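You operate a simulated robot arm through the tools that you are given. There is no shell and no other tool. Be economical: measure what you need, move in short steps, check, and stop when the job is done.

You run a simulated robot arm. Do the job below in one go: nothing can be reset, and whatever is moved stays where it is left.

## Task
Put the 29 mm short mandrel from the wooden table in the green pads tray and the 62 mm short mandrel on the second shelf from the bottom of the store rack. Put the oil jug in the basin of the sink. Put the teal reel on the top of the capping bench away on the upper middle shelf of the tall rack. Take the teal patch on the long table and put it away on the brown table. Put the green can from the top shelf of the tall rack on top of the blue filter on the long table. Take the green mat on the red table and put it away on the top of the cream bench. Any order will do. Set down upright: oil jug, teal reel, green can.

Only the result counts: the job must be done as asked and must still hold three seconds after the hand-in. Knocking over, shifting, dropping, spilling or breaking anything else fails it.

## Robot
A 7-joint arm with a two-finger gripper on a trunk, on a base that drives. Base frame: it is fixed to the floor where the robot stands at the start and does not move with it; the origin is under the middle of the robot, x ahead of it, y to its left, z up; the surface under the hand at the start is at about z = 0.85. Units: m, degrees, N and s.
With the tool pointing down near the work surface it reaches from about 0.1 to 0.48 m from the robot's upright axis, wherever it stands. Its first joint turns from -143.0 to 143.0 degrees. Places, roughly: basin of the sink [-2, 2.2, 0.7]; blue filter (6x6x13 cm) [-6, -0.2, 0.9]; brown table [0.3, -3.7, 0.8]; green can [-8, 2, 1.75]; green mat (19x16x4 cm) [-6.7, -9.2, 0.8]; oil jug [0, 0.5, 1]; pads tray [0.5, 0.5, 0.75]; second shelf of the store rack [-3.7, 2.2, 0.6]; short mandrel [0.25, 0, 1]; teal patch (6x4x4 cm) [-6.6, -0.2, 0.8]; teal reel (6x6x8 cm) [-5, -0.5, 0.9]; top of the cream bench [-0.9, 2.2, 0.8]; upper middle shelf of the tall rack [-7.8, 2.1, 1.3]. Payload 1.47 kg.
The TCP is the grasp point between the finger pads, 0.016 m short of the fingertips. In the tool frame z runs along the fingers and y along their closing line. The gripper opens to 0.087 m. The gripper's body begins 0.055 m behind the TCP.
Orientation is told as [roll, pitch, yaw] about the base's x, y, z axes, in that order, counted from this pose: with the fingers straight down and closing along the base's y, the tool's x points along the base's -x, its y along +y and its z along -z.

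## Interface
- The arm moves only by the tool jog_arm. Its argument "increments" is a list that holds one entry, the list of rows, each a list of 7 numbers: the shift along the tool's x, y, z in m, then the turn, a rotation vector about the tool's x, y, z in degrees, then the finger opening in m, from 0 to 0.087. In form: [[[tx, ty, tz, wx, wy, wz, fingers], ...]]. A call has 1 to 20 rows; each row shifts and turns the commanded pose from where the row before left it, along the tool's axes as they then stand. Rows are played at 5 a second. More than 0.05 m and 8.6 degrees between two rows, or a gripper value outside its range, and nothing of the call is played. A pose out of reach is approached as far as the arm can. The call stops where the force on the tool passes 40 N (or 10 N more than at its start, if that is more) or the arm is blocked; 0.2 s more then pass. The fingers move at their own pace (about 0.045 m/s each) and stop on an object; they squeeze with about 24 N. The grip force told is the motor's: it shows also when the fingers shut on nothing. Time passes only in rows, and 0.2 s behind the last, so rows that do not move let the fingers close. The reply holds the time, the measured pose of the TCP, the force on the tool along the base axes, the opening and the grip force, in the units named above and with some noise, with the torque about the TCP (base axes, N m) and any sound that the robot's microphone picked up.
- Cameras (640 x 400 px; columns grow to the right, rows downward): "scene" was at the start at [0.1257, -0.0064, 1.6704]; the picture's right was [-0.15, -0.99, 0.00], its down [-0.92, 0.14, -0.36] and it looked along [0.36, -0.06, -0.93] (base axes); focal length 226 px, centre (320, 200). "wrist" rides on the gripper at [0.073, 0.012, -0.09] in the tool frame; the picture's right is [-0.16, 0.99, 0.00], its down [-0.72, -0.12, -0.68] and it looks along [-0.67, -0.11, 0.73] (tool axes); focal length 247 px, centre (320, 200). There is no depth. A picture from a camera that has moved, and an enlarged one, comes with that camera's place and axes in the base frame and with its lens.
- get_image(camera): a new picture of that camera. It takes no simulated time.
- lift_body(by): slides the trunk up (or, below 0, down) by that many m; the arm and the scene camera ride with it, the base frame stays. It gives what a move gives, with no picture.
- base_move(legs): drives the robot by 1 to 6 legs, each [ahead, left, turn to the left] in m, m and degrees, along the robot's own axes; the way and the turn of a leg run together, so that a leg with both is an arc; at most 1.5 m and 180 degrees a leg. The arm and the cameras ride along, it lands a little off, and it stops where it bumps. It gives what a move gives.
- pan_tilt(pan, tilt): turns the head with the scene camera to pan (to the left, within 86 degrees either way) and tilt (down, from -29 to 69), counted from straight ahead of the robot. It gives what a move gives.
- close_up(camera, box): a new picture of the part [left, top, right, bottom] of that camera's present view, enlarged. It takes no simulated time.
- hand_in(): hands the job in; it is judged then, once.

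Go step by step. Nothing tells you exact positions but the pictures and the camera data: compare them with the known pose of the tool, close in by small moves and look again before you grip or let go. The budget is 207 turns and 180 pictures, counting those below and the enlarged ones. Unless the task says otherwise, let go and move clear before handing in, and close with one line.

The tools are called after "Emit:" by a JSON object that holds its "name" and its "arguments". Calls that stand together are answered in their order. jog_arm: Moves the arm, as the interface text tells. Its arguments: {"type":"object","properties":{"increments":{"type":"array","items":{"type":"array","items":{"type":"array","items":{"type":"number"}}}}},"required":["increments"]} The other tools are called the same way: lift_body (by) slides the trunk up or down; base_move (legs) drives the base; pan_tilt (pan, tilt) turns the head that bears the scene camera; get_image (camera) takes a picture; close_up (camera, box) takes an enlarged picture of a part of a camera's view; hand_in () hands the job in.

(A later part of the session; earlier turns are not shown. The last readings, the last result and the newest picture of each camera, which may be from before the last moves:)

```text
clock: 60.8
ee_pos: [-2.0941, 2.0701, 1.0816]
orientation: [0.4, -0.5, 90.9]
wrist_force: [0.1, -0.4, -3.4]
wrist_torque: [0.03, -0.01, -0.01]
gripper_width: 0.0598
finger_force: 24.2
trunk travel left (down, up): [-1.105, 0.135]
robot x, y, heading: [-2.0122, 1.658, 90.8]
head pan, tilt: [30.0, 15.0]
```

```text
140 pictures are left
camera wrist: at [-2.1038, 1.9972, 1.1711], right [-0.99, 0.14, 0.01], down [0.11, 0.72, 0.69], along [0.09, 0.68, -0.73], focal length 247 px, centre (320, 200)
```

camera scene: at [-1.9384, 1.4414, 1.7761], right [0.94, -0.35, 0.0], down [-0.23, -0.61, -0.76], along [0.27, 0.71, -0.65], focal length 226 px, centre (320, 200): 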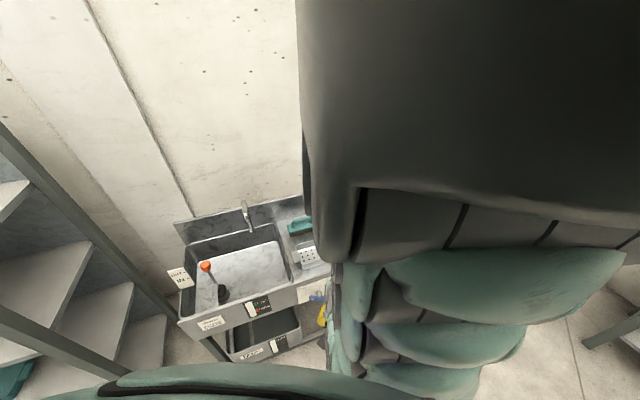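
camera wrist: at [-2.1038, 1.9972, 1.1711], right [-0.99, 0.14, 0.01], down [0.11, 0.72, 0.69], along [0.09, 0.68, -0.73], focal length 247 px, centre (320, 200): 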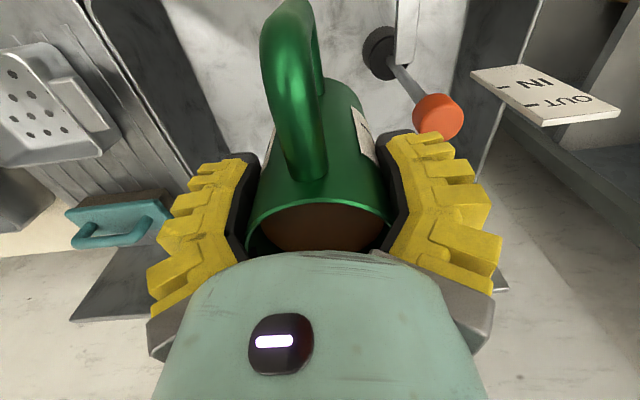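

The plug knob is at (-2.197, 2.11, z 0.957), so I'll aim for (-2.065, 2.14). A small base nudge, then the arm, then look.

Emit:
{"name": "base_move", "arguments": {"legs": [[0.045, -0.03, 0]]}}

Emit:
{"name": "jog_arm", "arguments": {"increments": [[[-0.012, 0, 0, 0, 0, 0, 0.0], [-0.012, 0, 0, 0, 0, 0, 0.0], [0, 0, 0, 0, 0, 0, 0]]]}}

Emit:
{"name": "get_image", "arguments": {"camera": "wrist"}}

```text
clock: 61.8
ee_pos: [-2.0642, 2.1155, 1.0825]
orientation: [0.5, -0.5, 90.8]
wrist_force: [0.8, -0.1, -2.2]
wrist_torque: [0.01, 0.01, 0.0]
gripper_width: 0.0594
finger_force: 23.7
trunk travel left (down, up): [-1.105, 0.135]
robot x, y, heading: [-1.99, 1.7016, 90.7]
head pan, tilt: [30.0, 15.0]
```

```text
clock: 62.6
ee_pos: [-2.065, 2.139, 1.0808]
orientation: [0.4, -0.5, 91.0]
wrist_force: [0.6, 0.4, -2.8]
wrist_torque: [0.02, -0.01, -0.03]
gripper_width: 0.0597
finger_force: 24.1
trunk travel left (down, up): [-1.105, 0.135]
robot x, y, heading: [-1.9909, 1.6992, 90.8]
head pan, tilt: [30.0, 15.0]
```

```text
139 pictures are left
camera wrist: at [-2.0747, 2.0654, 1.1704], right [-0.99, 0.14, 0.01], down [0.11, 0.72, 0.69], along [0.09, 0.68, -0.73], focal length 247 px, centre (320, 200)
```

wrist: 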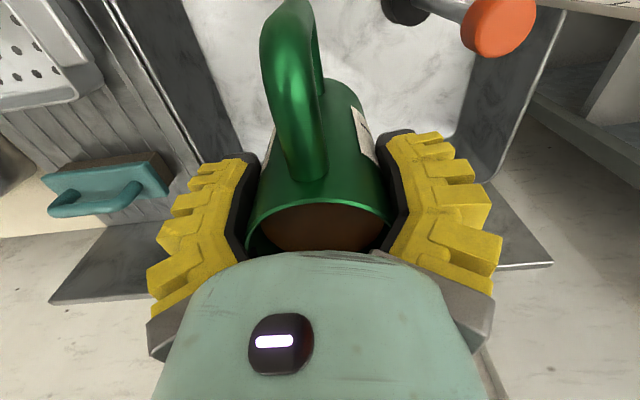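

Clear of the knob. Lower the trunk 0.2 m and look again.

Emit:
{"name": "lift_body", "arguments": {"by": -0.2}}

Emit:
{"name": "get_image", "arguments": {"camera": "wrist"}}

```text
clock: 64.7
ee_pos: [-2.0633, 2.1379, 0.8804]
orientation: [0.4, -0.6, 90.9]
wrist_force: [-0.1, 0.9, -2.5]
wrist_torque: [-0.02, -0.01, 0.02]
gripper_width: 0.0597
finger_force: 24.4
trunk travel left (down, up): [-0.905, 0.335]
robot x, y, heading: [-1.9885, 1.7029, 90.5]
head pan, tilt: [30.0, 15.0]
```

```text
138 pictures are left
camera wrist: at [-2.0743, 2.0657, 0.9705], right [-0.99, 0.14, 0.01], down [0.11, 0.72, 0.69], along [0.09, 0.68, -0.73], focal length 247 px, centre (320, 200)
```

wrist: 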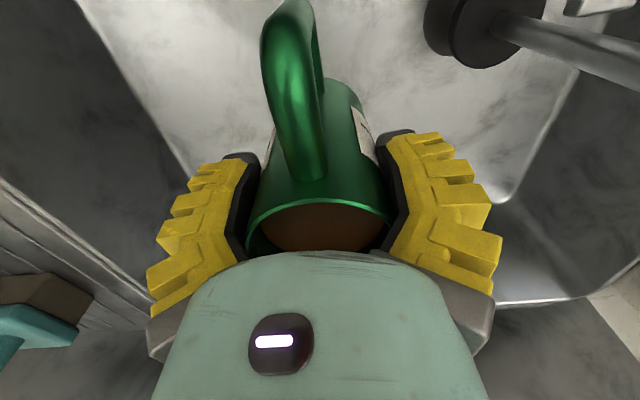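

The plug top is at z ≈ 0.75, so the floor is around 0.73 and the jug's base at about 0.80. Lower gently in small steps.

Emit:
{"name": "jog_arm", "arguments": {"increments": [[[0, 0, 0.015, 0, 0, 0, 0.0], [0, 0, 0.015, 0, 0, 0, 0.0], [0, 0, 0.01, 0, 0, 0, 0.0], [0, 0, 0.005, 0, 0, 0, 0.0], [0, 0, 0.005, 0, 0, 0, 0.0], [0, 0, 0, 0, 0, 0, 0]]]}}

Emit:
{"name": "get_image", "arguments": {"camera": "wrist"}}

```text
clock: 66.1
ee_pos: [-2.0647, 2.1381, 0.831]
orientation: [0.4, -0.5, 91.1]
wrist_force: [-0.6, 0.7, -1.8]
wrist_torque: [-0.02, -0.03, -0.03]
gripper_width: 0.0596
finger_force: 24.3
trunk travel left (down, up): [-0.905, 0.335]
robot x, y, heading: [-1.9891, 1.706, 90.7]
head pan, tilt: [30.0, 15.0]
```

```text
137 pictures are left
camera wrist: at [-2.075, 2.0656, 0.9204], right [-0.99, 0.14, 0.01], down [0.11, 0.72, 0.69], along [0.09, 0.68, -0.73], focal length 247 px, centre (320, 200)
```

wrist: 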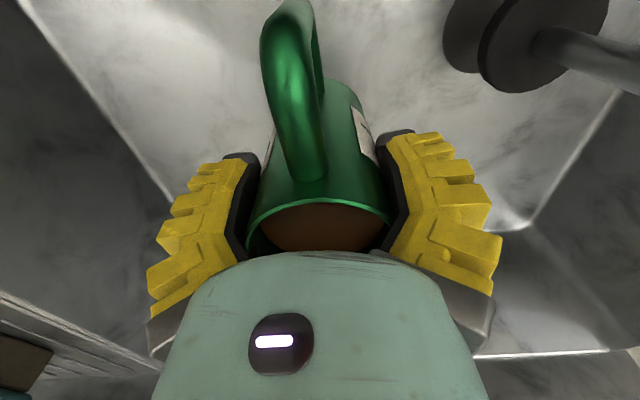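

Emit:
{"name": "jog_arm", "arguments": {"increments": [[[0, 0, 0.005, 0, 0, 0, 0.0], [0, 0, 0.005, 0, 0, 0, 0.0], [0, 0, 0.004, 0, 0, 0, 0.0], [0, 0, 0.004, 0, 0, 0, 0.0], [0, 0, 0, 0, 0, 0, 0], [0, 0, 0, 0, 0, 0, 0]]]}}

```text
clock: 67.5
ee_pos: [-2.0633, 2.136, 0.8237]
orientation: [0.4, -0.5, 90.7]
wrist_force: [-0.1, 0.2, -2.3]
wrist_torque: [0.04, 0.01, -0.01]
gripper_width: 0.0594
finger_force: 23.4
out of reach, approached as far as the arm can: row 2, 3
trunk travel left (down, up): [-0.905, 0.335]
robot x, y, heading: [-1.9883, 1.7022, 90.7]
head pan, tilt: [30.0, 15.0]
```

The arm is at its reach limit, so I'll continue down with small trunk steps.

Emit:
{"name": "lift_body", "arguments": {"by": -0.012}}

Emit:
{"name": "get_image", "arguments": {"camera": "wrist"}}

```text
clock: 68.1
ee_pos: [-2.0635, 2.137, 0.8107]
orientation: [0.3, -0.5, 90.8]
wrist_force: [0.1, 0.3, -2.9]
wrist_torque: [0.02, 0.0, -0.01]
gripper_width: 0.0598
finger_force: 24.2
trunk travel left (down, up): [-0.893, 0.347]
robot x, y, heading: [-1.9849, 1.7031, 90.7]
head pan, tilt: [30.0, 15.0]
```

```text
136 pictures are left
camera wrist: at [-2.073, 2.0631, 0.9012], right [-0.99, 0.14, 0.01], down [0.11, 0.72, 0.69], along [0.09, 0.68, -0.73], focal length 247 px, centre (320, 200)
```

wrist: 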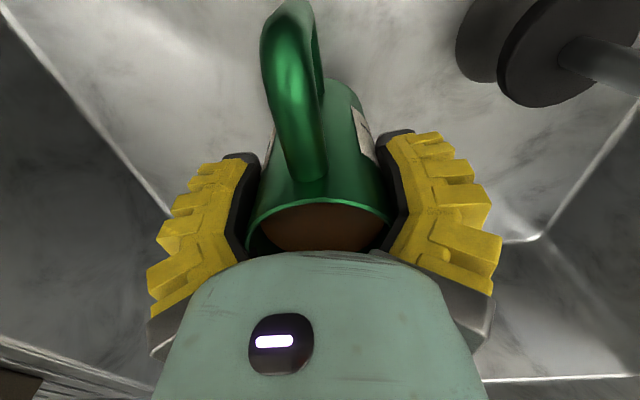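

Emit:
{"name": "lift_body", "arguments": {"by": -0.008}}

Emit:
{"name": "lift_body", "arguments": {"by": -0.005}}

Emit:
{"name": "lift_body", "arguments": {"by": -0.004}}

```text
clock: 68.7
ee_pos: [-2.0619, 2.1363, 0.8033]
orientation: [0.4, -0.6, 90.9]
wrist_force: [0.0, 0.6, -2.7]
wrist_torque: [0.03, -0.02, -0.04]
gripper_width: 0.0596
finger_force: 24.2
trunk travel left (down, up): [-0.885, 0.355]
robot x, y, heading: [-1.9867, 1.7002, 90.6]
head pan, tilt: [30.0, 15.0]
```

```text
clock: 69.2
ee_pos: [-2.0622, 2.1353, 0.7993]
orientation: [0.3, -0.5, 90.7]
wrist_force: [-0.2, 0.6, -2.4]
wrist_torque: [0.01, -0.01, -0.02]
gripper_width: 0.0596
finger_force: 24.0
trunk travel left (down, up): [-0.88, 0.36]
robot x, y, heading: [-1.9868, 1.6997, 90.3]
head pan, tilt: [30.0, 15.0]
```

```text
clock: 69.8
ee_pos: [-2.0627, 2.1364, 0.7949]
orientation: [0.4, -0.5, 90.8]
wrist_force: [-0.6, -0.3, -2.1]
wrist_torque: [0.01, 0.01, 0.02]
gripper_width: 0.0595
finger_force: 24.0
trunk travel left (down, up): [-0.876, 0.364]
robot x, y, heading: [-1.9855, 1.6996, 90.6]
head pan, tilt: [30.0, 15.0]
```

Emit:
{"name": "lift_body", "arguments": {"by": -0.005}}

Emit:
{"name": "lift_body", "arguments": {"by": -0.005}}

Emit:
{"name": "lift_body", "arguments": {"by": -0.005}}

Emit:
{"name": "get_image", "arguments": {"camera": "wrist"}}

```text
clock: 70.3
ee_pos: [-2.0615, 2.1354, 0.7887]
orientation: [0.4, -0.5, 90.8]
wrist_force: [0.3, -0.1, -1.9]
wrist_torque: [-0.02, 0.01, 0.0]
gripper_width: 0.0595
finger_force: 24.5
trunk travel left (down, up): [-0.871, 0.369]
robot x, y, heading: [-1.9896, 1.7017, 90.5]
head pan, tilt: [30.0, 15.0]
```

```text
clock: 70.9
ee_pos: [-2.0624, 2.1362, 0.7838]
orientation: [0.5, -0.4, 90.8]
wrist_force: [0.0, 0.0, -2.3]
wrist_torque: [-0.01, 0.01, -0.03]
gripper_width: 0.0596
finger_force: 24.0
trunk travel left (down, up): [-0.866, 0.374]
robot x, y, heading: [-1.9905, 1.6979, 90.5]
head pan, tilt: [30.0, 15.0]
```

```text
clock: 71.4
ee_pos: [-2.0628, 2.1367, 0.7796]
orientation: [0.4, -0.4, 90.7]
wrist_force: [0.3, -0.6, -2.1]
wrist_torque: [0.01, -0.01, -0.03]
gripper_width: 0.0596
finger_force: 24.1
trunk travel left (down, up): [-0.861, 0.379]
robot x, y, heading: [-1.9903, 1.7014, 90.7]
head pan, tilt: [30.0, 15.0]
```

```text
135 pictures are left
camera wrist: at [-2.0731, 2.063, 0.8692], right [-0.99, 0.14, 0.01], down [0.11, 0.72, 0.69], along [0.09, 0.68, -0.73], focal length 247 px, centre (320, 200)
```

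wrist: 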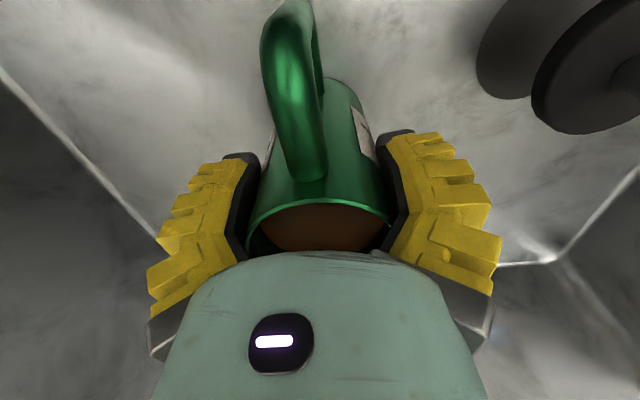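

Emit:
{"name": "lift_body", "arguments": {"by": -0.006}}

Emit:
{"name": "lift_body", "arguments": {"by": -0.006}}

Emit:
{"name": "lift_body", "arguments": {"by": -0.006}}

Emit:
{"name": "get_image", "arguments": {"camera": "wrist"}}

```text
clock: 72.0
ee_pos: [-2.0638, 2.137, 0.7747]
orientation: [0.4, -0.3, 90.8]
wrist_force: [0.6, -9.6, 29.1]
wrist_torque: [0.23, -0.27, -0.1]
gripper_width: 0.0599
finger_force: 24.2
trunk travel left (down, up): [-0.855, 0.385]
robot x, y, heading: [-1.9883, 1.7046, 90.9]
head pan, tilt: [30.0, 15.0]
```

```text
clock: 72.2
ee_pos: [-2.0639, 2.1364, 0.7734]
orientation: [0.4, -0.2, 90.9]
wrist_force: [1.5, -4.4, 17.9]
wrist_torque: [0.34, -0.06, -0.07]
gripper_width: 0.0603
finger_force: 24.2
trunk travel left (down, up): [-0.855, 0.385]
robot x, y, heading: [-1.9883, 1.7012, 90.4]
head pan, tilt: [30.0, 15.0]
stopped: the force on the tool passed its limit at 52 N (the readings are from after the stop); the commanded pose is now the measured one
```

```text
clock: 72.5
ee_pos: [-2.0625, 2.1358, 0.7734]
orientation: [0.4, -0.1, 90.9]
wrist_force: [1.9, -4.1, 19.7]
wrist_torque: [0.46, 0.04, -0.04]
gripper_width: 0.0599
finger_force: 24.1
trunk travel left (down, up): [-0.854, 0.386]
robot x, y, heading: [-1.9888, 1.7033, 90.4]
head pan, tilt: [30.0, 15.0]
stopped: the force on the tool passed its limit at 53 N (the readings are from after the stop); the commanded pose is now the measured one
```

```text
134 pictures are left
camera wrist: at [-2.0738, 2.0635, 0.864], right [-0.99, 0.14, 0.01], down [0.11, 0.72, 0.68], along [0.09, 0.68, -0.73], focal length 247 px, centre (320, 200)
```

wrist: 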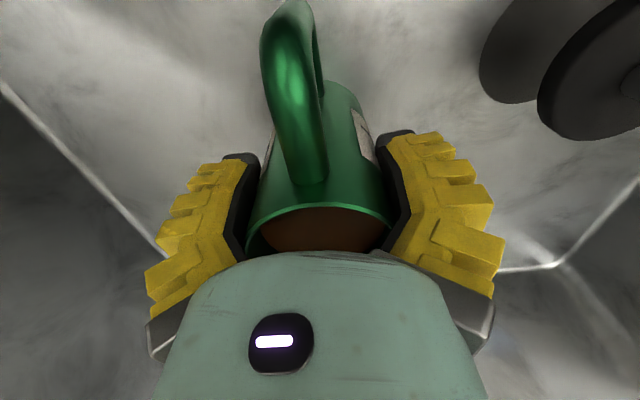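

Contact with the basin floor at TCP 0.774. I'll open slowly and rise straight up.

Emit:
{"name": "jog_arm", "arguments": {"increments": [[[0, 0, -0.001, 0, 0, 0, 0.05], [0, 0, 0, 0, 0, 0, 0.065], [0, 0, 0, 0, 0, 0, 0.075], [0, 0, 0, 0, 0, 0, 0.087], [0, 0, 0, 0, 0, 0, 0.087], [0, 0, 0, 0, 0, 0, 0.087], [0, 0, -0.005, 0, 0, 0, 0.087], [0, 0, -0.01, 0, 0, 0, 0.087], [0, 0, -0.02, 0, 0, 0, 0.087], [0, 0, 0, 0, 0, 0, 0.087]]]}}

Emit:
{"name": "get_image", "arguments": {"camera": "wrist"}}

```text
clock: 74.7
ee_pos: [-2.0625, 2.1337, 0.8094]
orientation: [0.4, -0.1, 90.9]
wrist_force: [0.1, -0.1, 0.1]
wrist_torque: [0.0, -0.03, -0.02]
gripper_width: 0.0869
finger_force: 0.0
trunk travel left (down, up): [-0.854, 0.386]
robot x, y, heading: [-1.9867, 1.6974, 90.9]
head pan, tilt: [30.0, 15.0]
```

```text
133 pictures are left
camera wrist: at [-2.0731, 2.0614, 0.8997], right [-0.99, 0.14, 0.01], down [0.11, 0.72, 0.68], along [0.09, 0.68, -0.73], focal length 247 px, centre (320, 200)
```

wrist: 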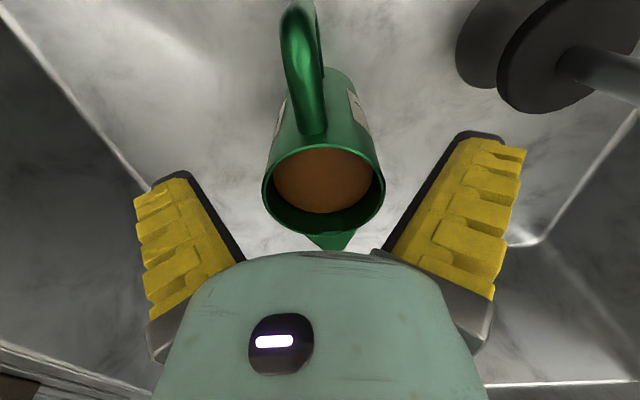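

The jug stands in the basin, unspilled. I'll rise, back out and return to the wooden table for the 29 mm mandrel.

Emit:
{"name": "lift_body", "arguments": {"by": 0.38}}

Emit:
{"name": "base_move", "arguments": {"legs": [[-0.9, 0, 0], [0, -1.2, 0], [0, 0, -90], [0, -0.9, 0]]}}

Emit:
{"name": "get_image", "arguments": {"camera": "wrist"}}

```text
clock: 78.4
ee_pos: [-2.0629, 2.1341, 1.1891]
orientation: [0.3, -0.1, 90.9]
wrist_force: [-0.2, -0.5, 0.5]
wrist_torque: [0.01, 0.01, 0.02]
gripper_width: 0.087
finger_force: 0.1
trunk travel left (down, up): [-1.234, 0.006]
robot x, y, heading: [-1.9861, 1.702, 90.7]
head pan, tilt: [30.0, 15.0]
```

```text
clock: 97.0
ee_pos: [-0.302, 0.0392, 1.1884]
orientation: [0.4, 0.0, 1.7]
wrist_force: [0.1, -0.1, -1.4]
wrist_torque: [-0.02, 0.0, -0.01]
gripper_width: 0.087
finger_force: 0.0
trunk travel left (down, up): [-1.234, 0.006]
robot x, y, heading: [-0.7373, -0.0393, 1.5]
head pan, tilt: [30.0, 15.0]
```

```text
132 pictures are left
camera wrist: at [-0.3769, 0.0493, 1.2795], right [0.13, 0.99, 0.01], down [0.73, -0.1, 0.68], along [0.68, -0.08, -0.73], focal length 247 px, centre (320, 200)
```

wrist: 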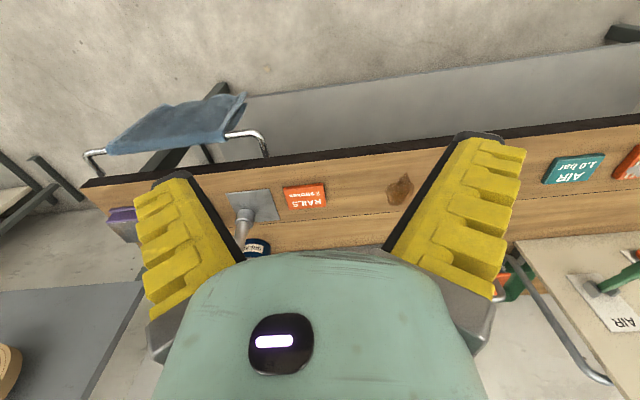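

A rag rail runs along the near edge on the right, so I'll stay at y ≈ 0 (known clear) and reach over with the arm.

Emit:
{"name": "base_move", "arguments": {"legs": [[0.42, 0.03, -1.5]]}}

Emit:
{"name": "jog_arm", "arguments": {"increments": [[[0.02, -0.04, 0, 0, 0, 0, 0.087], [0.02, -0.04, 0, 0, 0, 0, 0.087], [0.02, -0.04, 0, 0, 0, 0, 0.087], [0.015, -0.04, 0, 0, 0, 0, 0.087], [0, -0.04, 0, 0, 0, 0, 0.087], [0, -0.04, 0, 0, 0, 0, 0.087], [0, 0, 0, 0, 0, 0, 0.087]]]}}

Emit:
{"name": "get_image", "arguments": {"camera": "wrist"}}

```text
clock: 99.6
ee_pos: [0.1101, 0.0638, 1.189]
orientation: [0.4, -0.1, 0.2]
wrist_force: [-0.2, 0.0, -0.8]
wrist_torque: [0.01, 0.02, -0.01]
gripper_width: 0.0872
finger_force: 0.1
trunk travel left (down, up): [-1.234, 0.006]
robot x, y, heading: [-0.3237, -0.0043, -0.1]
head pan, tilt: [30.0, 15.0]
```

```text
clock: 101.2
ee_pos: [0.0357, -0.1774, 1.1861]
orientation: [0.4, -0.2, 0.2]
wrist_force: [-0.7, 1.1, 0.4]
wrist_torque: [-0.04, 0.04, -0.03]
gripper_width: 0.087
finger_force: 0.1
trunk travel left (down, up): [-1.234, 0.006]
robot x, y, heading: [-0.3247, -0.0071, -0.5]
head pan, tilt: [30.0, 15.0]
```

```text
131 pictures are left
camera wrist: at [-0.0377, -0.1657, 1.2764], right [0.16, 0.99, 0.01], down [0.72, -0.12, 0.68], along [0.67, -0.1, -0.73], focal length 247 px, centre (320, 200)
```

wrist: 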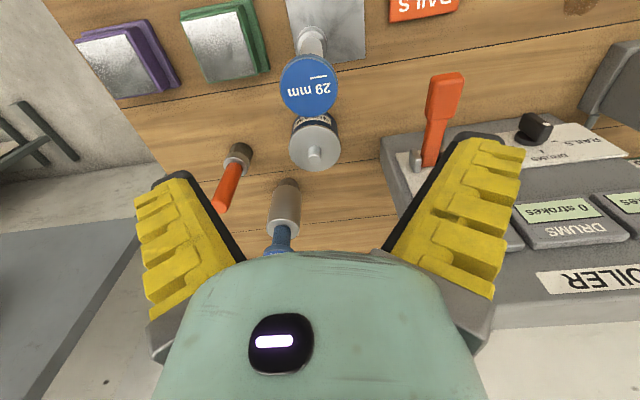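

The 29 mm mandrel's cap is about 58 mm wide at (0.04, -0.187, z≈1.03). I'll align and descend to just above it.

Emit:
{"name": "jog_arm", "arguments": {"increments": [[[-0.004, -0.0095, 0.03, 0, 0, 0, 0.087], [0, 0, 0.03, 0, 0, 0, 0.087], [0, 0, 0.03, 0, 0, 0, 0.087], [0, 0, 0, 0, 0, 0, 0.087]]]}}

Emit:
{"name": "get_image", "arguments": {"camera": "wrist"}}

```text
clock: 102.2
ee_pos: [0.039, -0.1824, 1.167]
orientation: [0.4, -0.1, 0.2]
wrist_force: [0.5, 0.9, 0.3]
wrist_torque: [0.0, 0.0, 0.02]
gripper_width: 0.087
finger_force: 0.0
out of reach, approached as far as the arm can: row 1, 2, 3
trunk travel left (down, up): [-1.234, 0.006]
robot x, y, heading: [-0.3205, -0.0042, 0.1]
head pan, tilt: [30.0, 15.0]
```

```text
130 pictures are left
camera wrist: at [-0.0346, -0.1717, 1.2563], right [0.15, 0.99, 0.01], down [0.72, -0.12, 0.68], along [0.67, -0.1, -0.73], focal length 247 px, centre (320, 200)
```

wrist: 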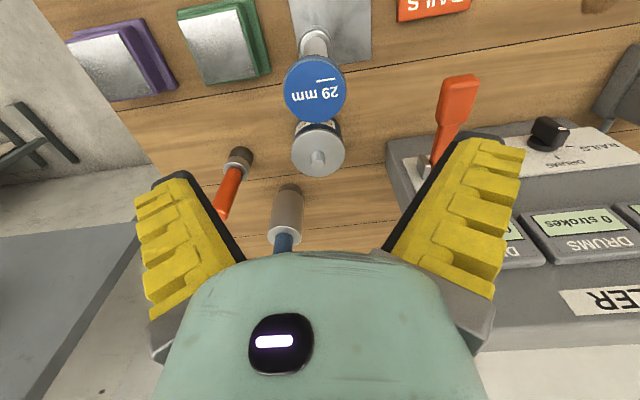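

The arm's vertical reach is used up with the trunk raised; I'll lower the trunk.

Emit:
{"name": "lift_body", "arguments": {"by": -0.1}}

Emit:
{"name": "get_image", "arguments": {"camera": "wrist"}}

```text
clock: 103.5
ee_pos: [0.0394, -0.1831, 1.0661]
orientation: [0.5, 0.0, 0.3]
wrist_force: [0.9, 0.3, 0.3]
wrist_torque: [0.03, 0.0, 0.01]
gripper_width: 0.0871
finger_force: 0.1
trunk travel left (down, up): [-1.134, 0.106]
robot x, y, heading: [-0.3248, -0.0055, -0.0]
head pan, tilt: [30.0, 15.0]
```

```text
129 pictures are left
camera wrist: at [-0.0344, -0.1717, 1.1564], right [0.15, 0.99, 0.01], down [0.72, -0.12, 0.68], along [0.67, -0.1, -0.73], focal length 247 px, centre (320, 200)
```

wrist: 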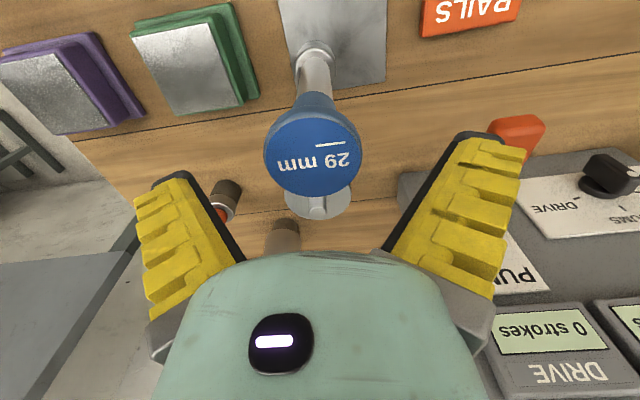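

I'll adjust by 5 mm and come down with the trunk around the cap.

Emit:
{"name": "jog_arm", "arguments": {"increments": [[[-0.005, -0.003, 0, 0, 0, 0, 0.087], [0, 0, 0, 0, 0, 0, 0.087]]]}}

Emit:
{"name": "lift_body", "arguments": {"by": -0.055}}

Emit:
{"name": "get_image", "arguments": {"camera": "wrist"}}

```text
clock: 104.1
ee_pos: [0.0439, -0.1862, 1.0666]
orientation: [0.3, -0.1, 0.2]
wrist_force: [-0.8, 0.2, -0.7]
wrist_torque: [0.01, 0.01, 0.0]
gripper_width: 0.0867
finger_force: 0.0
trunk travel left (down, up): [-1.134, 0.106]
robot x, y, heading: [-0.3219, -0.0065, -0.4]
head pan, tilt: [30.0, 15.0]
```

```text
clock: 105.1
ee_pos: [0.0433, -0.1854, 1.0125]
orientation: [0.3, -0.2, 0.2]
wrist_force: [-0.2, 0.9, 0.5]
wrist_torque: [0.0, 0.01, 0.04]
gripper_width: 0.0872
finger_force: 0.0
trunk travel left (down, up): [-1.079, 0.161]
robot x, y, heading: [-0.3247, -0.0075, -0.2]
head pan, tilt: [30.0, 15.0]
```

```text
128 pictures are left
camera wrist: at [-0.0294, -0.1748, 1.1015], right [0.15, 0.99, 0.01], down [0.72, -0.12, 0.68], along [0.67, -0.1, -0.73], focal length 247 px, centre (320, 200)
```

wrist: 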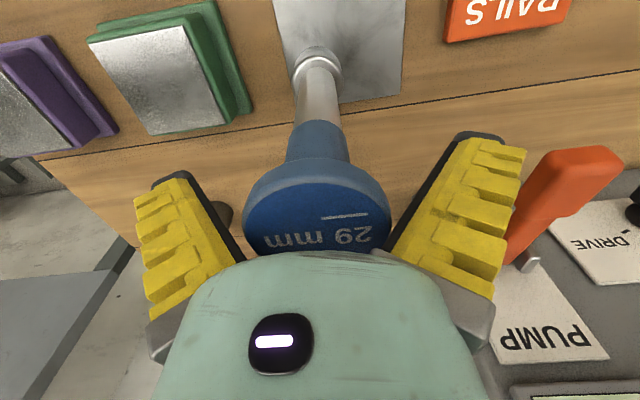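

The cap sits between the fingers, a little above the pads. I'll close here and lift slightly to test.

Emit:
{"name": "jog_arm", "arguments": {"increments": [[[0, -0.001, 0.006, 0, 0, 0, 0.087], [0, 0, 0, 0, 0, 0, 0.06], [0, 0, 0, 0, 0, 0, 0.03], [0, 0, 0, 0, 0, 0, 0.0], [0, 0, 0, 0, 0, 0, 0.0], [0, 0, 0, 0, 0, 0, 0.0], [0, 0, 0, 0, 0, 0, 0.0], [0, 0, 0, 0, 0, 0, 0.0], [0, 0, 0, 0, 0, 0, 0.0]]]}}

Emit:
{"name": "get_image", "arguments": {"camera": "wrist"}}

```text
clock: 107.1
ee_pos: [0.0367, -0.1784, 1.0064]
orientation: [1.3, 1.0, -0.1]
wrist_force: [-0.4, -3.6, 34.4]
wrist_torque: [-0.08, 0.29, 0.05]
gripper_width: 0.0468
finger_force: 24.2
out of reach, approached as far as the arm can: row 1
trunk travel left (down, up): [-1.079, 0.161]
robot x, y, heading: [-0.3224, -0.0063, -0.2]
head pan, tilt: [30.0, 15.0]
```

```text
127 pictures are left
camera wrist: at [-0.035, -0.1684, 1.0977], right [0.16, 0.99, 0.02], down [0.73, -0.13, 0.67], along [0.66, -0.09, -0.75], focal length 247 px, centre (320, 200)
```

wrist: 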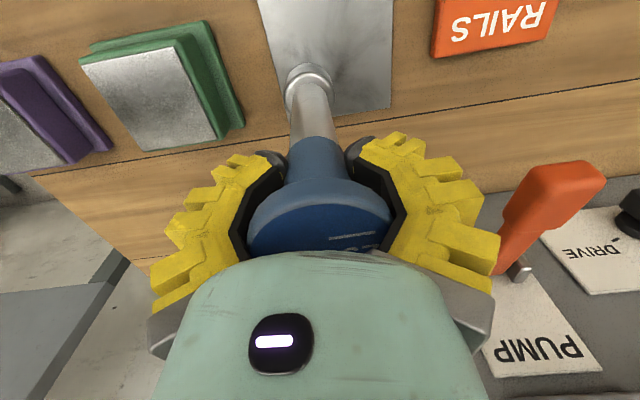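

The fingers wrap under the cap, a secure hold. Lift 15 cm.

Emit:
{"name": "lift_body", "arguments": {"by": 0.02}}

Emit:
{"name": "lift_body", "arguments": {"by": 0.13}}

Emit:
{"name": "get_image", "arguments": {"camera": "wrist"}}

```text
clock: 107.7
ee_pos: [0.0345, -0.1766, 1.0231]
orientation: [1.6, 1.1, -0.1]
wrist_force: [0.1, 0.0, -2.3]
wrist_torque: [0.01, -0.01, 0.02]
gripper_width: 0.0419
finger_force: 23.9
trunk travel left (down, up): [-1.099, 0.141]
robot x, y, heading: [-0.3228, -0.0038, 0.1]
head pan, tilt: [30.0, 15.0]
```

```text
clock: 109.3
ee_pos: [0.0344, -0.1763, 1.1549]
orientation: [1.5, 1.0, -0.1]
wrist_force: [0.1, -0.2, -1.7]
wrist_torque: [-0.02, -0.01, 0.04]
gripper_width: 0.0419
finger_force: 23.7
trunk travel left (down, up): [-1.229, 0.011]
robot x, y, heading: [-0.3212, -0.0056, -0.2]
head pan, tilt: [30.0, 15.0]
```

```text
126 pictures are left
camera wrist: at [-0.037, -0.1662, 1.2463], right [0.16, 0.99, 0.02], down [0.74, -0.13, 0.66], along [0.66, -0.09, -0.75], focal length 247 px, centre (320, 200)
```

wrist: 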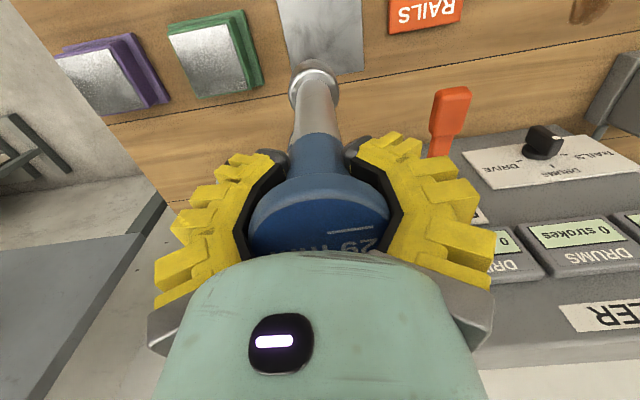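

Lifted cleanly; its foot is about 0.156 m below the TCP. I'll bring the hand back ahead and up, shift the robot left to y 0.3, and look at the tray.

Emit:
{"name": "jog_arm", "arguments": {"increments": [[[0, 0.04, -0.02, 0, 0, 0, 0.0], [0, 0.04, -0.02, 0, 0, 0, 0.0], [-0.015, 0.04, -0.02, 0, 0, 0, 0.0], [-0.015, 0.04, -0.02, 0, 0, 0, 0.0], [-0.015, 0.04, 0, 0, 0, 0, 0.0], [-0.015, 0.04, 0, 0, 0, 0, 0.0], [0, 0, 0, 0, 0, 0, 0.0]]]}}

Emit:
{"name": "base_move", "arguments": {"legs": [[0, 0.3, 0]]}}

Emit:
{"name": "get_image", "arguments": {"camera": "wrist"}}

Emit:
{"name": "get_image", "arguments": {"camera": "scene"}}

```text
clock: 110.9
ee_pos: [0.0944, 0.021, 1.2024]
orientation: [1.5, 1.2, -0.3]
wrist_force: [0.1, -0.1, -2.1]
wrist_torque: [-0.03, 0.0, -0.01]
gripper_width: 0.0428
finger_force: 23.7
out of reach, approached as far as the arm can: row 2, 3, 4
trunk travel left (down, up): [-1.229, 0.011]
robot x, y, heading: [-0.3236, -0.007, -0.3]
head pan, tilt: [30.0, 15.0]
```

```text
clock: 113.0
ee_pos: [0.0952, 0.3165, 1.2017]
orientation: [1.4, 1.0, -0.3]
wrist_force: [0.3, 0.0, -2.3]
wrist_torque: [-0.01, -0.01, 0.04]
gripper_width: 0.0432
finger_force: 23.9
trunk travel left (down, up): [-1.229, 0.011]
robot x, y, heading: [-0.319, 0.2872, -0.3]
head pan, tilt: [30.0, 15.0]
```

```text
125 pictures are left
camera wrist: at [0.0232, 0.3272, 1.2953], right [0.16, 0.99, 0.02], down [0.74, -0.14, 0.66], along [0.66, -0.09, -0.75], focal length 247 px, centre (320, 200)
```

wrist: 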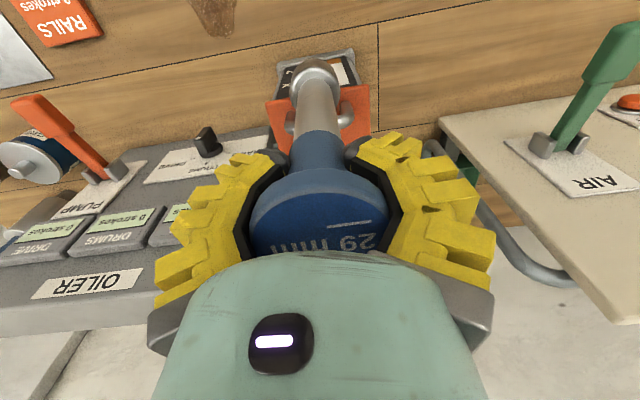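

```text
124 pictures are left
camera scene: at [-0.1699, 0.3392, 1.941], right [0.48, -0.87, 0.0], down [-0.22, -0.12, -0.97], along [0.85, 0.47, -0.26], focal length 226 px, centre (320, 200)
```

scene: 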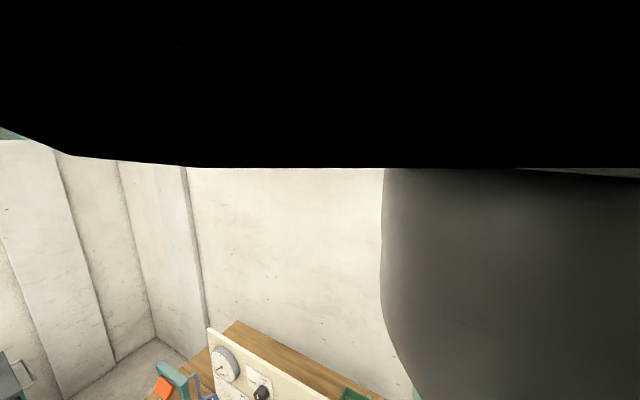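

The board overhangs the tray's left side. I'll tilt the head for a top view of the tray.

Emit:
{"name": "pan_tilt", "arguments": {"pan": 25, "tilt": 45}}

Emit:
{"name": "get_image", "arguments": {"camera": "scene"}}

```text
clock: 113.9
ee_pos: [0.0947, 0.316, 1.2033]
orientation: [1.4, 1.0, -0.4]
wrist_force: [0.2, -0.2, -3.1]
wrist_torque: [-0.01, 0.01, -0.04]
gripper_width: 0.0431
finger_force: 24.5
trunk travel left (down, up): [-1.229, 0.011]
robot x, y, heading: [-0.3206, 0.2907, -0.4]
head pan, tilt: [25.0, 45.0]
```

```text
123 pictures are left
camera scene: at [-0.2036, 0.364, 1.901], right [0.82, -0.57, 0.0], down [-0.36, -0.53, -0.76], along [0.43, 0.63, -0.64], focal length 226 px, centre (320, 200)
```

scene: 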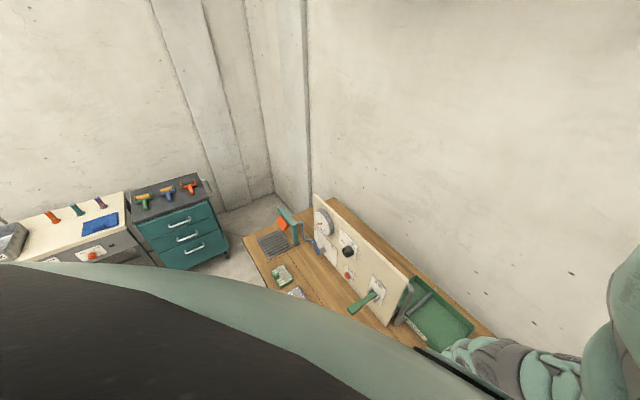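

Emit:
{"name": "close_up", "arguments": {"camera": "scene", "box": [340, 240, 500, 350]}}

Emit:
{"name": "close_up", "arguments": {"camera": "scene", "box": [0, 160, 240, 290]}}

```text
3.64 times, centred on (420, 295) of scene
camera zoom: at [-0.2036, 0.364, 1.901], right [0.82, -0.57, 0.0], down [-0.36, -0.53, -0.76], along [0.43, 0.63, -0.64], focal length 820 px, centre (-44, -146)
```

zoom: 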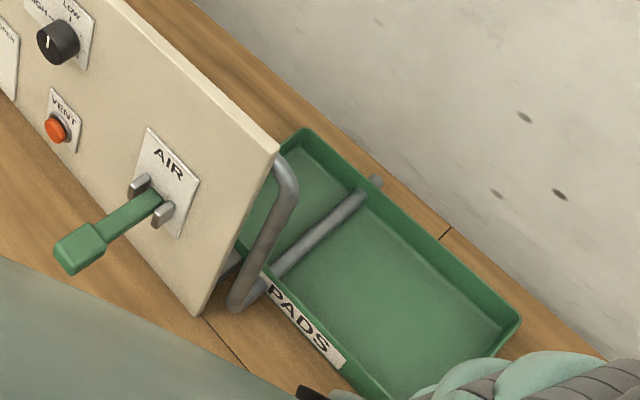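

```text
2.67 times, centred on (120, 225) of scene
camera zoom: at [-0.2036, 0.364, 1.901], right [0.82, -0.57, 0.0], down [-0.36, -0.53, -0.76], along [0.43, 0.63, -0.64], focal length 602 px, centre (853, 133)
```

zoom: 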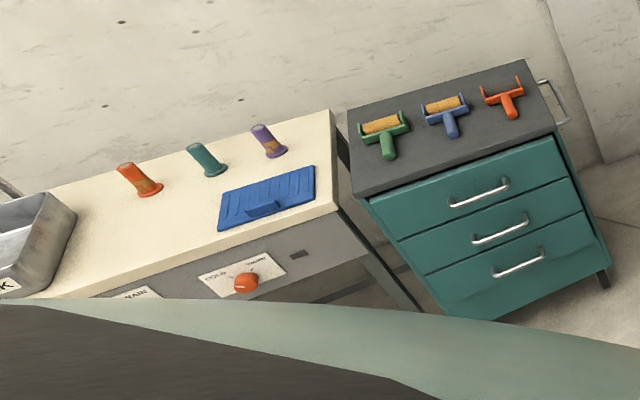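

The tray's free floor is x 0.36–0.52, y 0.33–0.48. The oil tank (x 0.11–0.22, y 0.29–0.38, tall) is in the straight path, so I'll pass left of it at y ≈ 0.45.

Emit:
{"name": "jog_arm", "arguments": {"increments": [[[0, 0.03, 0, 0, 0, 0, 0.0], [0, 0.03, 0, 0, 0, 0, 0.0], [0, 0.03, 0, 0, 0, 0, 0.0], [0, 0, 0, 0, 0, 0, 0.0]]]}}

Emit:
{"name": "base_move", "arguments": {"legs": [[0, 0.045, 0.4], [0.15, 0, 0]]}}

Emit:
{"name": "get_image", "arguments": {"camera": "wrist"}}

Emit:
{"name": "get_image", "arguments": {"camera": "scene"}}

```text
clock: 114.9
ee_pos: [0.0953, 0.4075, 1.2058]
orientation: [1.5, 1.0, -0.5]
wrist_force: [-0.6, -0.1, -2.7]
wrist_torque: [0.01, -0.01, 0.01]
gripper_width: 0.0431
finger_force: 24.1
trunk travel left (down, up): [-1.229, 0.011]
robot x, y, heading: [-0.322, 0.2919, -0.4]
head pan, tilt: [25.0, 45.0]
```

```text
clock: 116.8
ee_pos: [0.2424, 0.4523, 1.2052]
orientation: [1.5, 1.1, -0.1]
wrist_force: [-0.5, 0.9, -2.3]
wrist_torque: [0.0, 0.02, 0.0]
gripper_width: 0.0428
finger_force: 23.6
trunk travel left (down, up): [-1.229, 0.011]
robot x, y, heading: [-0.1772, 0.337, -0.2]
head pan, tilt: [25.0, 45.0]
```

```text
120 pictures are left
camera wrist: at [0.171, 0.4628, 1.2975], right [0.16, 0.99, 0.02], down [0.74, -0.13, 0.66], along [0.66, -0.09, -0.75], focal length 247 px, centre (320, 200)
```

wrist: 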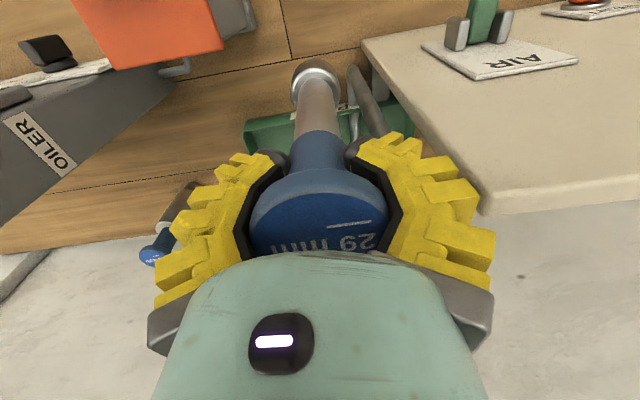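

```text
119 pictures are left
camera scene: at [-0.0578, 0.4055, 1.8926], right [0.83, -0.56, 0.0], down [-0.4, -0.59, -0.7], along [0.39, 0.58, -0.72], focal length 226 px, centre (320, 200)
```

scene: 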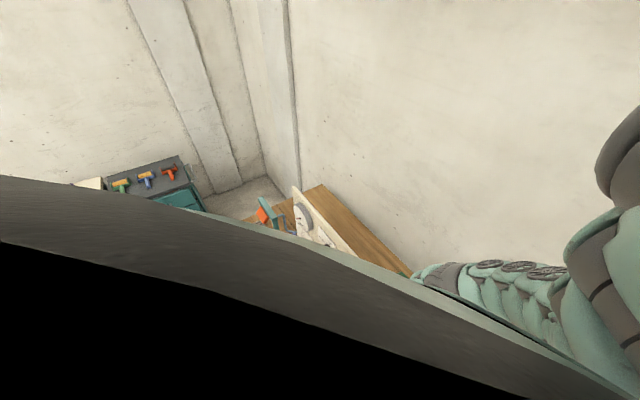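

Past the tank now; the support pipe is on the left, so I'll drift right a little while advancing.

Emit:
{"name": "base_move", "arguments": {"legs": [[0.13, -0.03, 0.2]]}}

Emit:
{"name": "jog_arm", "arguments": {"increments": [[[-0.03, -0.008, 0, 0, 0, 0, 0.0], [-0.03, -0.008, 0, 0, 0, 0, 0.0], [0, 0, 0, 0, 0, 0, 0.0]]]}}

Emit:
{"name": "get_image", "arguments": {"camera": "wrist"}}

```text
clock: 118.1
ee_pos: [0.3716, 0.4254, 1.2049]
orientation: [1.4, 1.0, 0.2]
wrist_force: [0.9, -0.8, -2.0]
wrist_torque: [0.01, 0.0, -0.02]
gripper_width: 0.0434
finger_force: 23.5
trunk travel left (down, up): [-1.229, 0.011]
robot x, y, heading: [-0.0438, 0.3092, 0.2]
head pan, tilt: [25.0, 45.0]
```

```text
clock: 118.9
ee_pos: [0.4313, 0.412, 1.204]
orientation: [1.5, 1.1, 0.3]
wrist_force: [-0.9, 0.2, -2.8]
wrist_torque: [-0.01, 0.01, -0.04]
gripper_width: 0.0435
finger_force: 24.1
trunk travel left (down, up): [-1.229, 0.011]
robot x, y, heading: [-0.0421, 0.3095, 0.1]
head pan, tilt: [25.0, 45.0]
```

```text
118 pictures are left
camera wrist: at [0.3598, 0.4211, 1.2966], right [0.15, 0.99, 0.02], down [0.74, -0.13, 0.66], along [0.66, -0.09, -0.75], focal length 247 px, centre (320, 200)
```

wrist: 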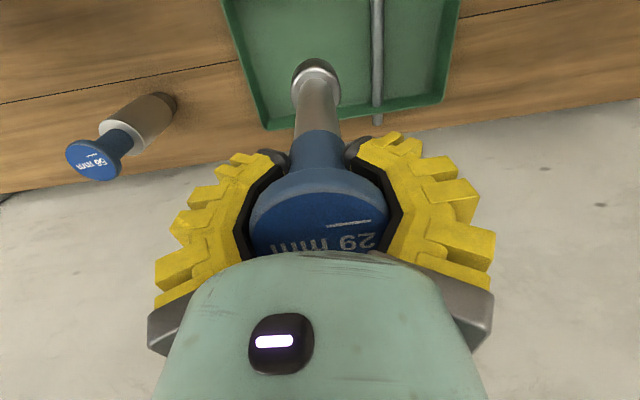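

The foot will land between the tray's right wall and the bar. Lower the trunk 0.15 m.

Emit:
{"name": "lift_body", "arguments": {"by": -0.15}}

Emit:
{"name": "get_image", "arguments": {"camera": "wrist"}}

```text
clock: 120.6
ee_pos: [0.4319, 0.4106, 1.0548]
orientation: [1.5, 1.1, 0.2]
wrist_force: [-0.3, 0.1, -2.7]
wrist_torque: [0.01, -0.03, 0.02]
gripper_width: 0.0431
finger_force: 23.9
trunk travel left (down, up): [-1.079, 0.161]
robot x, y, heading: [-0.0458, 0.3098, -0.0]
head pan, tilt: [25.0, 45.0]
```

```text
117 pictures are left
camera wrist: at [0.3598, 0.4209, 1.1467], right [0.15, 0.99, 0.02], down [0.74, -0.13, 0.66], along [0.66, -0.09, -0.75], focal length 247 px, centre (320, 200)
```

wrist: 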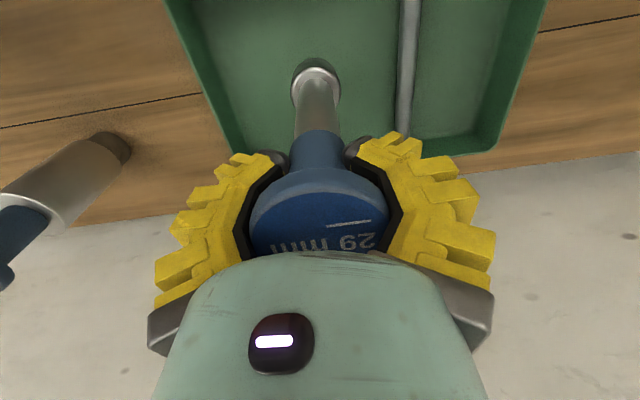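

Emit:
{"name": "lift_body", "arguments": {"by": -0.03}}

Emit:
{"name": "lift_body", "arguments": {"by": -0.006}}

Emit:
{"name": "lift_body", "arguments": {"by": -0.005}}

Emit:
{"name": "lift_body", "arguments": {"by": -0.004}}

```text
clock: 121.4
ee_pos: [0.4324, 0.4112, 1.0242]
orientation: [1.6, 1.2, 0.2]
wrist_force: [-0.6, 0.0, -2.7]
wrist_torque: [0.02, -0.01, -0.03]
gripper_width: 0.0434
finger_force: 23.8
trunk travel left (down, up): [-1.049, 0.191]
robot x, y, heading: [-0.0428, 0.3105, 0.1]
head pan, tilt: [25.0, 45.0]
```

```text
clock: 121.9
ee_pos: [0.4305, 0.4105, 1.0196]
orientation: [1.5, 1.2, 0.2]
wrist_force: [-0.2, 0.7, -2.4]
wrist_torque: [0.01, -0.03, 0.0]
gripper_width: 0.0435
finger_force: 23.9
trunk travel left (down, up): [-1.043, 0.197]
robot x, y, heading: [-0.0397, 0.307, 0.4]
head pan, tilt: [25.0, 45.0]
```

```text
clock: 122.5
ee_pos: [0.4311, 0.411, 1.0138]
orientation: [1.5, 1.0, 0.2]
wrist_force: [-0.7, 0.5, -2.8]
wrist_torque: [-0.01, 0.0, 0.0]
gripper_width: 0.0436
finger_force: 24.0
trunk travel left (down, up): [-1.038, 0.202]
robot x, y, heading: [-0.0437, 0.306, 0.2]
head pan, tilt: [25.0, 45.0]
```

```text
clock: 123.0
ee_pos: [0.4328, 0.4109, 1.0107]
orientation: [1.5, 1.0, 0.2]
wrist_force: [-5.0, -3.8, 23.5]
wrist_torque: [-0.29, 0.19, -0.02]
gripper_width: 0.0433
finger_force: 23.9
trunk travel left (down, up): [-1.034, 0.206]
robot x, y, heading: [-0.0404, 0.3068, 0.3]
head pan, tilt: [25.0, 45.0]
```

Contact. Open slowly, then rise.

Emit:
{"name": "jog_arm", "arguments": {"increments": [[[0, 0, 0, 0, 0, 0, 0.05], [0, 0, 0, 0, 0, 0, 0.06], [0, 0, 0, 0, 0, 0, 0.07], [0, 0, 0, 0, 0, 0, 0.087], [0, 0, 0, 0, 0, 0, 0.087], [0, 0, 0, 0, 0, 0, 0.087]]]}}

Emit:
{"name": "get_image", "arguments": {"camera": "wrist"}}

```text
clock: 124.4
ee_pos: [0.432, 0.4102, 1.0097]
orientation: [1.5, 1.1, 0.1]
wrist_force: [-0.4, -0.6, 0.1]
wrist_torque: [0.02, 0.01, 0.0]
gripper_width: 0.0871
finger_force: 0.0
trunk travel left (down, up): [-1.034, 0.206]
robot x, y, heading: [-0.0417, 0.3048, 0.2]
head pan, tilt: [25.0, 45.0]
```

```text
116 pictures are left
camera wrist: at [0.3599, 0.421, 1.1017], right [0.15, 0.99, 0.02], down [0.74, -0.13, 0.66], along [0.66, -0.09, -0.75], focal length 247 px, centre (320, 200)
```

wrist: 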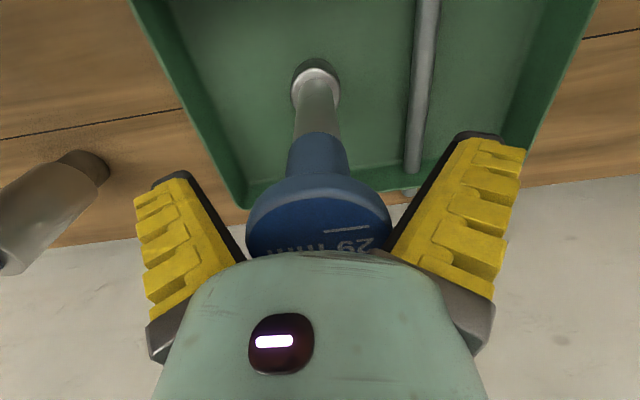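

It stands in the tray. Rise, back out, and go to the 62 mm mandrel.

Emit:
{"name": "lift_body", "arguments": {"by": 0.2}}

Emit:
{"name": "get_image", "arguments": {"camera": "wrist"}}

Emit:
{"name": "base_move", "arguments": {"legs": [[-0.28, 0, 0], [0, -0.3, 0]]}}

Emit:
{"name": "jog_arm", "arguments": {"increments": [[[0, -0.04, 0, 0, 0, 0, 0.087], [0, -0.04, 0, 0, 0, 0, 0.087], [0, -0.04, 0, 0, 0, 0, 0.087], [0, -0.04, 0, 0, 0, 0, 0.087], [0.02, -0.04, 0, 0, 0, 0, 0.087], [0.02, -0.04, 0, 0, 0, 0, 0.087], [0.02, -0.04, 0, 0, 0, 0, 0.087], [0.0, 0, 0, 0, 0, 0, 0.087]]]}}

Emit:
{"name": "get_image", "arguments": {"camera": "wrist"}}

```text
clock: 126.6
ee_pos: [0.4316, 0.41, 1.2094]
orientation: [1.5, 1.2, 0.1]
wrist_force: [-0.1, 0.4, -0.3]
wrist_torque: [-0.01, 0.04, 0.01]
gripper_width: 0.087
finger_force: 0.0
trunk travel left (down, up): [-1.234, 0.006]
robot x, y, heading: [-0.0454, 0.3072, 0.4]
head pan, tilt: [25.0, 45.0]
```

```text
115 pictures are left
camera wrist: at [0.3598, 0.421, 1.3017], right [0.15, 0.99, 0.02], down [0.74, -0.13, 0.66], along [0.66, -0.09, -0.75], focal length 247 px, centre (320, 200)
```

wrist: 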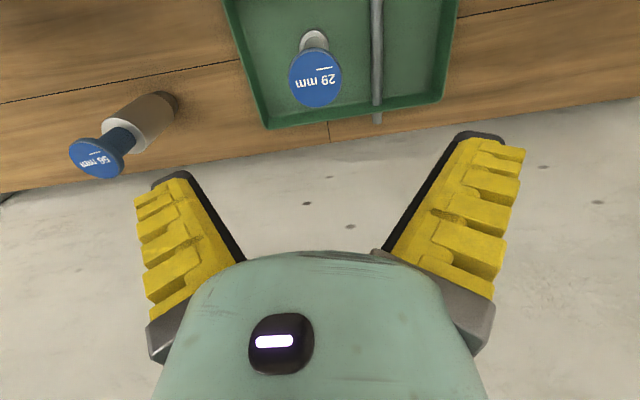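

```text
clock: 130.2
ee_pos: [0.1496, 0.1081, 1.2094]
orientation: [1.4, 1.1, 0.0]
wrist_force: [-0.1, -0.2, 0.2]
wrist_torque: [-0.02, 0.01, 0.0]
gripper_width: 0.0869
finger_force: 0.1
trunk travel left (down, up): [-1.234, 0.006]
robot x, y, heading: [-0.3239, 0.0088, 0.0]
head pan, tilt: [25.0, 45.0]
```

```text
clock: 132.0
ee_pos: [0.1142, -0.1392, 1.2193]
orientation: [1.6, 1.1, -0.2]
wrist_force: [0.1, 0.0, 0.9]
wrist_torque: [0.0, -0.01, -0.02]
gripper_width: 0.0871
finger_force: 0.0
out of reach, approached as far as the arm can: row 6, 7
trunk travel left (down, up): [-1.234, 0.006]
robot x, y, heading: [-0.3246, 0.0059, 0.2]
head pan, tilt: [25.0, 45.0]
```

```text
114 pictures are left
camera wrist: at [0.0423, -0.1296, 1.3125], right [0.16, 0.99, 0.02], down [0.74, -0.13, 0.66], along [0.66, -0.09, -0.75], focal length 247 px, centre (320, 200)
```

wrist: 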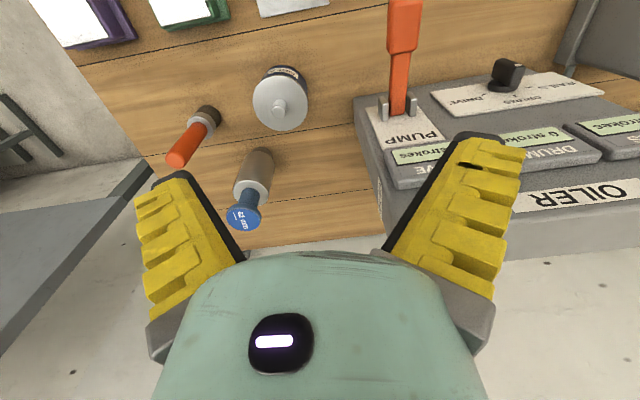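

62 mm stands at about (0.305, -0.29). I'll place the hand to the right-front of the robot and drive in to x = -0.03.

Emit:
{"name": "jog_arm", "arguments": {"increments": [[[0.02, -0.03, 0, 0, 0, 0, 0.087], [0.02, -0.03, 0, 0, 0, 0, 0.087], [0.02, -0.03, 0, 0, 0, 0, 0.087], [0.02, -0.03, 0, 0, 0, 0, 0.087], [0.02, -0.03, 0, 0, 0, 0, 0.087], [0.0, 0, 0, 0, 0, 0, 0.087]]]}}

Emit:
{"name": "base_move", "arguments": {"legs": [[0.29, -0.005, 0]]}}

Emit:
{"name": "get_image", "arguments": {"camera": "wrist"}}

```text
clock: 133.4
ee_pos: [0.1004, -0.2175, 1.2094]
orientation: [-6.9, -6.2, -0.5]
wrist_force: [-0.5, 0.5, -0.7]
wrist_torque: [0.01, 0.02, 0.01]
gripper_width: 0.087
finger_force: 0.0
out of reach, approached as far as the arm can: row 1, 2, 3, 4, 5
trunk travel left (down, up): [-1.234, 0.006]
robot x, y, heading: [-0.3261, 0.0046, -0.0]
head pan, tilt: [25.0, 45.0]
```

```text
clock: 135.4
ee_pos: [0.3908, -0.2205, 1.2099]
orientation: [-6.9, -6.1, -0.3]
wrist_force: [0.0, -0.8, -0.1]
wrist_torque: [0.0, -0.02, 0.02]
gripper_width: 0.0869
finger_force: 0.1
trunk travel left (down, up): [-1.234, 0.006]
robot x, y, heading: [-0.0373, 0.0022, 0.2]
head pan, tilt: [25.0, 45.0]
```

```text
113 pictures are left
camera wrist: at [0.3088, -0.1972, 1.2892], right [0.17, 0.98, -0.1], down [0.65, -0.04, 0.76], along [0.74, -0.2, -0.64], focal length 247 px, centre (320, 200)
```

wrist: 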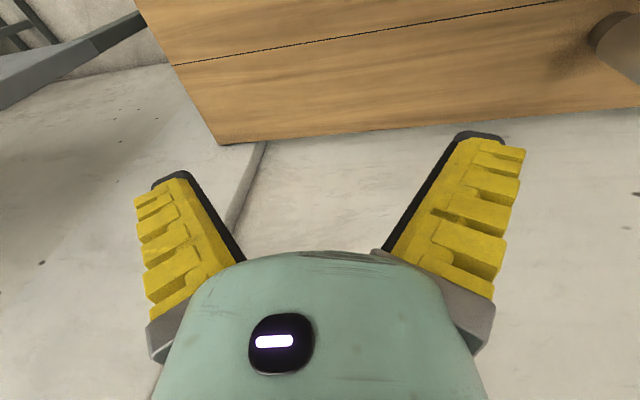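

The arm is at the edge of its reach at this height and tilted. I'll raise the hand relative to the trunk, then bring the trunk down instead.

Emit:
{"name": "jog_arm", "arguments": {"increments": [[[0, 0, -0.04, 0, 0, 0, 0.087], [0, 0, -0.04, 0, 0, 0, 0.087], [0, 0, -0.04, 0, 0, 0, 0.087], [0.0, 0, 0, 0, 0, 0, 0.087]]]}}

Emit:
{"name": "lift_body", "arguments": {"by": -0.15}}

Emit:
{"name": "get_image", "arguments": {"camera": "wrist"}}

```text
clock: 136.4
ee_pos: [0.3922, -0.2144, 1.2963]
orientation: [-6.8, -6.1, 0.7]
wrist_force: [0.1, -0.1, 0.5]
wrist_torque: [-0.01, 0.05, 0.01]
gripper_width: 0.0869
finger_force: 0.0
out of reach, approached as far as the arm can: row 3
trunk travel left (down, up): [-1.234, 0.006]
robot x, y, heading: [-0.0375, -0.0012, 0.2]
head pan, tilt: [25.0, 45.0]
```

```text
clock: 138.1
ee_pos: [0.39, -0.2136, 1.1465]
orientation: [-6.8, -6.0, 0.5]
wrist_force: [0.7, -0.7, 0.9]
wrist_torque: [-0.03, -0.01, -0.04]
gripper_width: 0.0873
finger_force: 0.1
trunk travel left (down, up): [-1.084, 0.156]
robot x, y, heading: [-0.0339, 0.0016, 0.4]
head pan, tilt: [25.0, 45.0]
```

```text
112 pictures are left
camera wrist: at [0.3087, -0.1918, 1.2266], right [0.16, 0.98, -0.1], down [0.65, -0.03, 0.76], along [0.74, -0.19, -0.64], focal length 247 px, centre (320, 200)
```

wrist: 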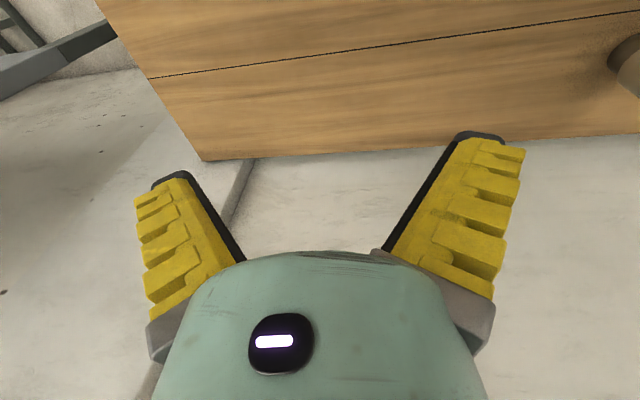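

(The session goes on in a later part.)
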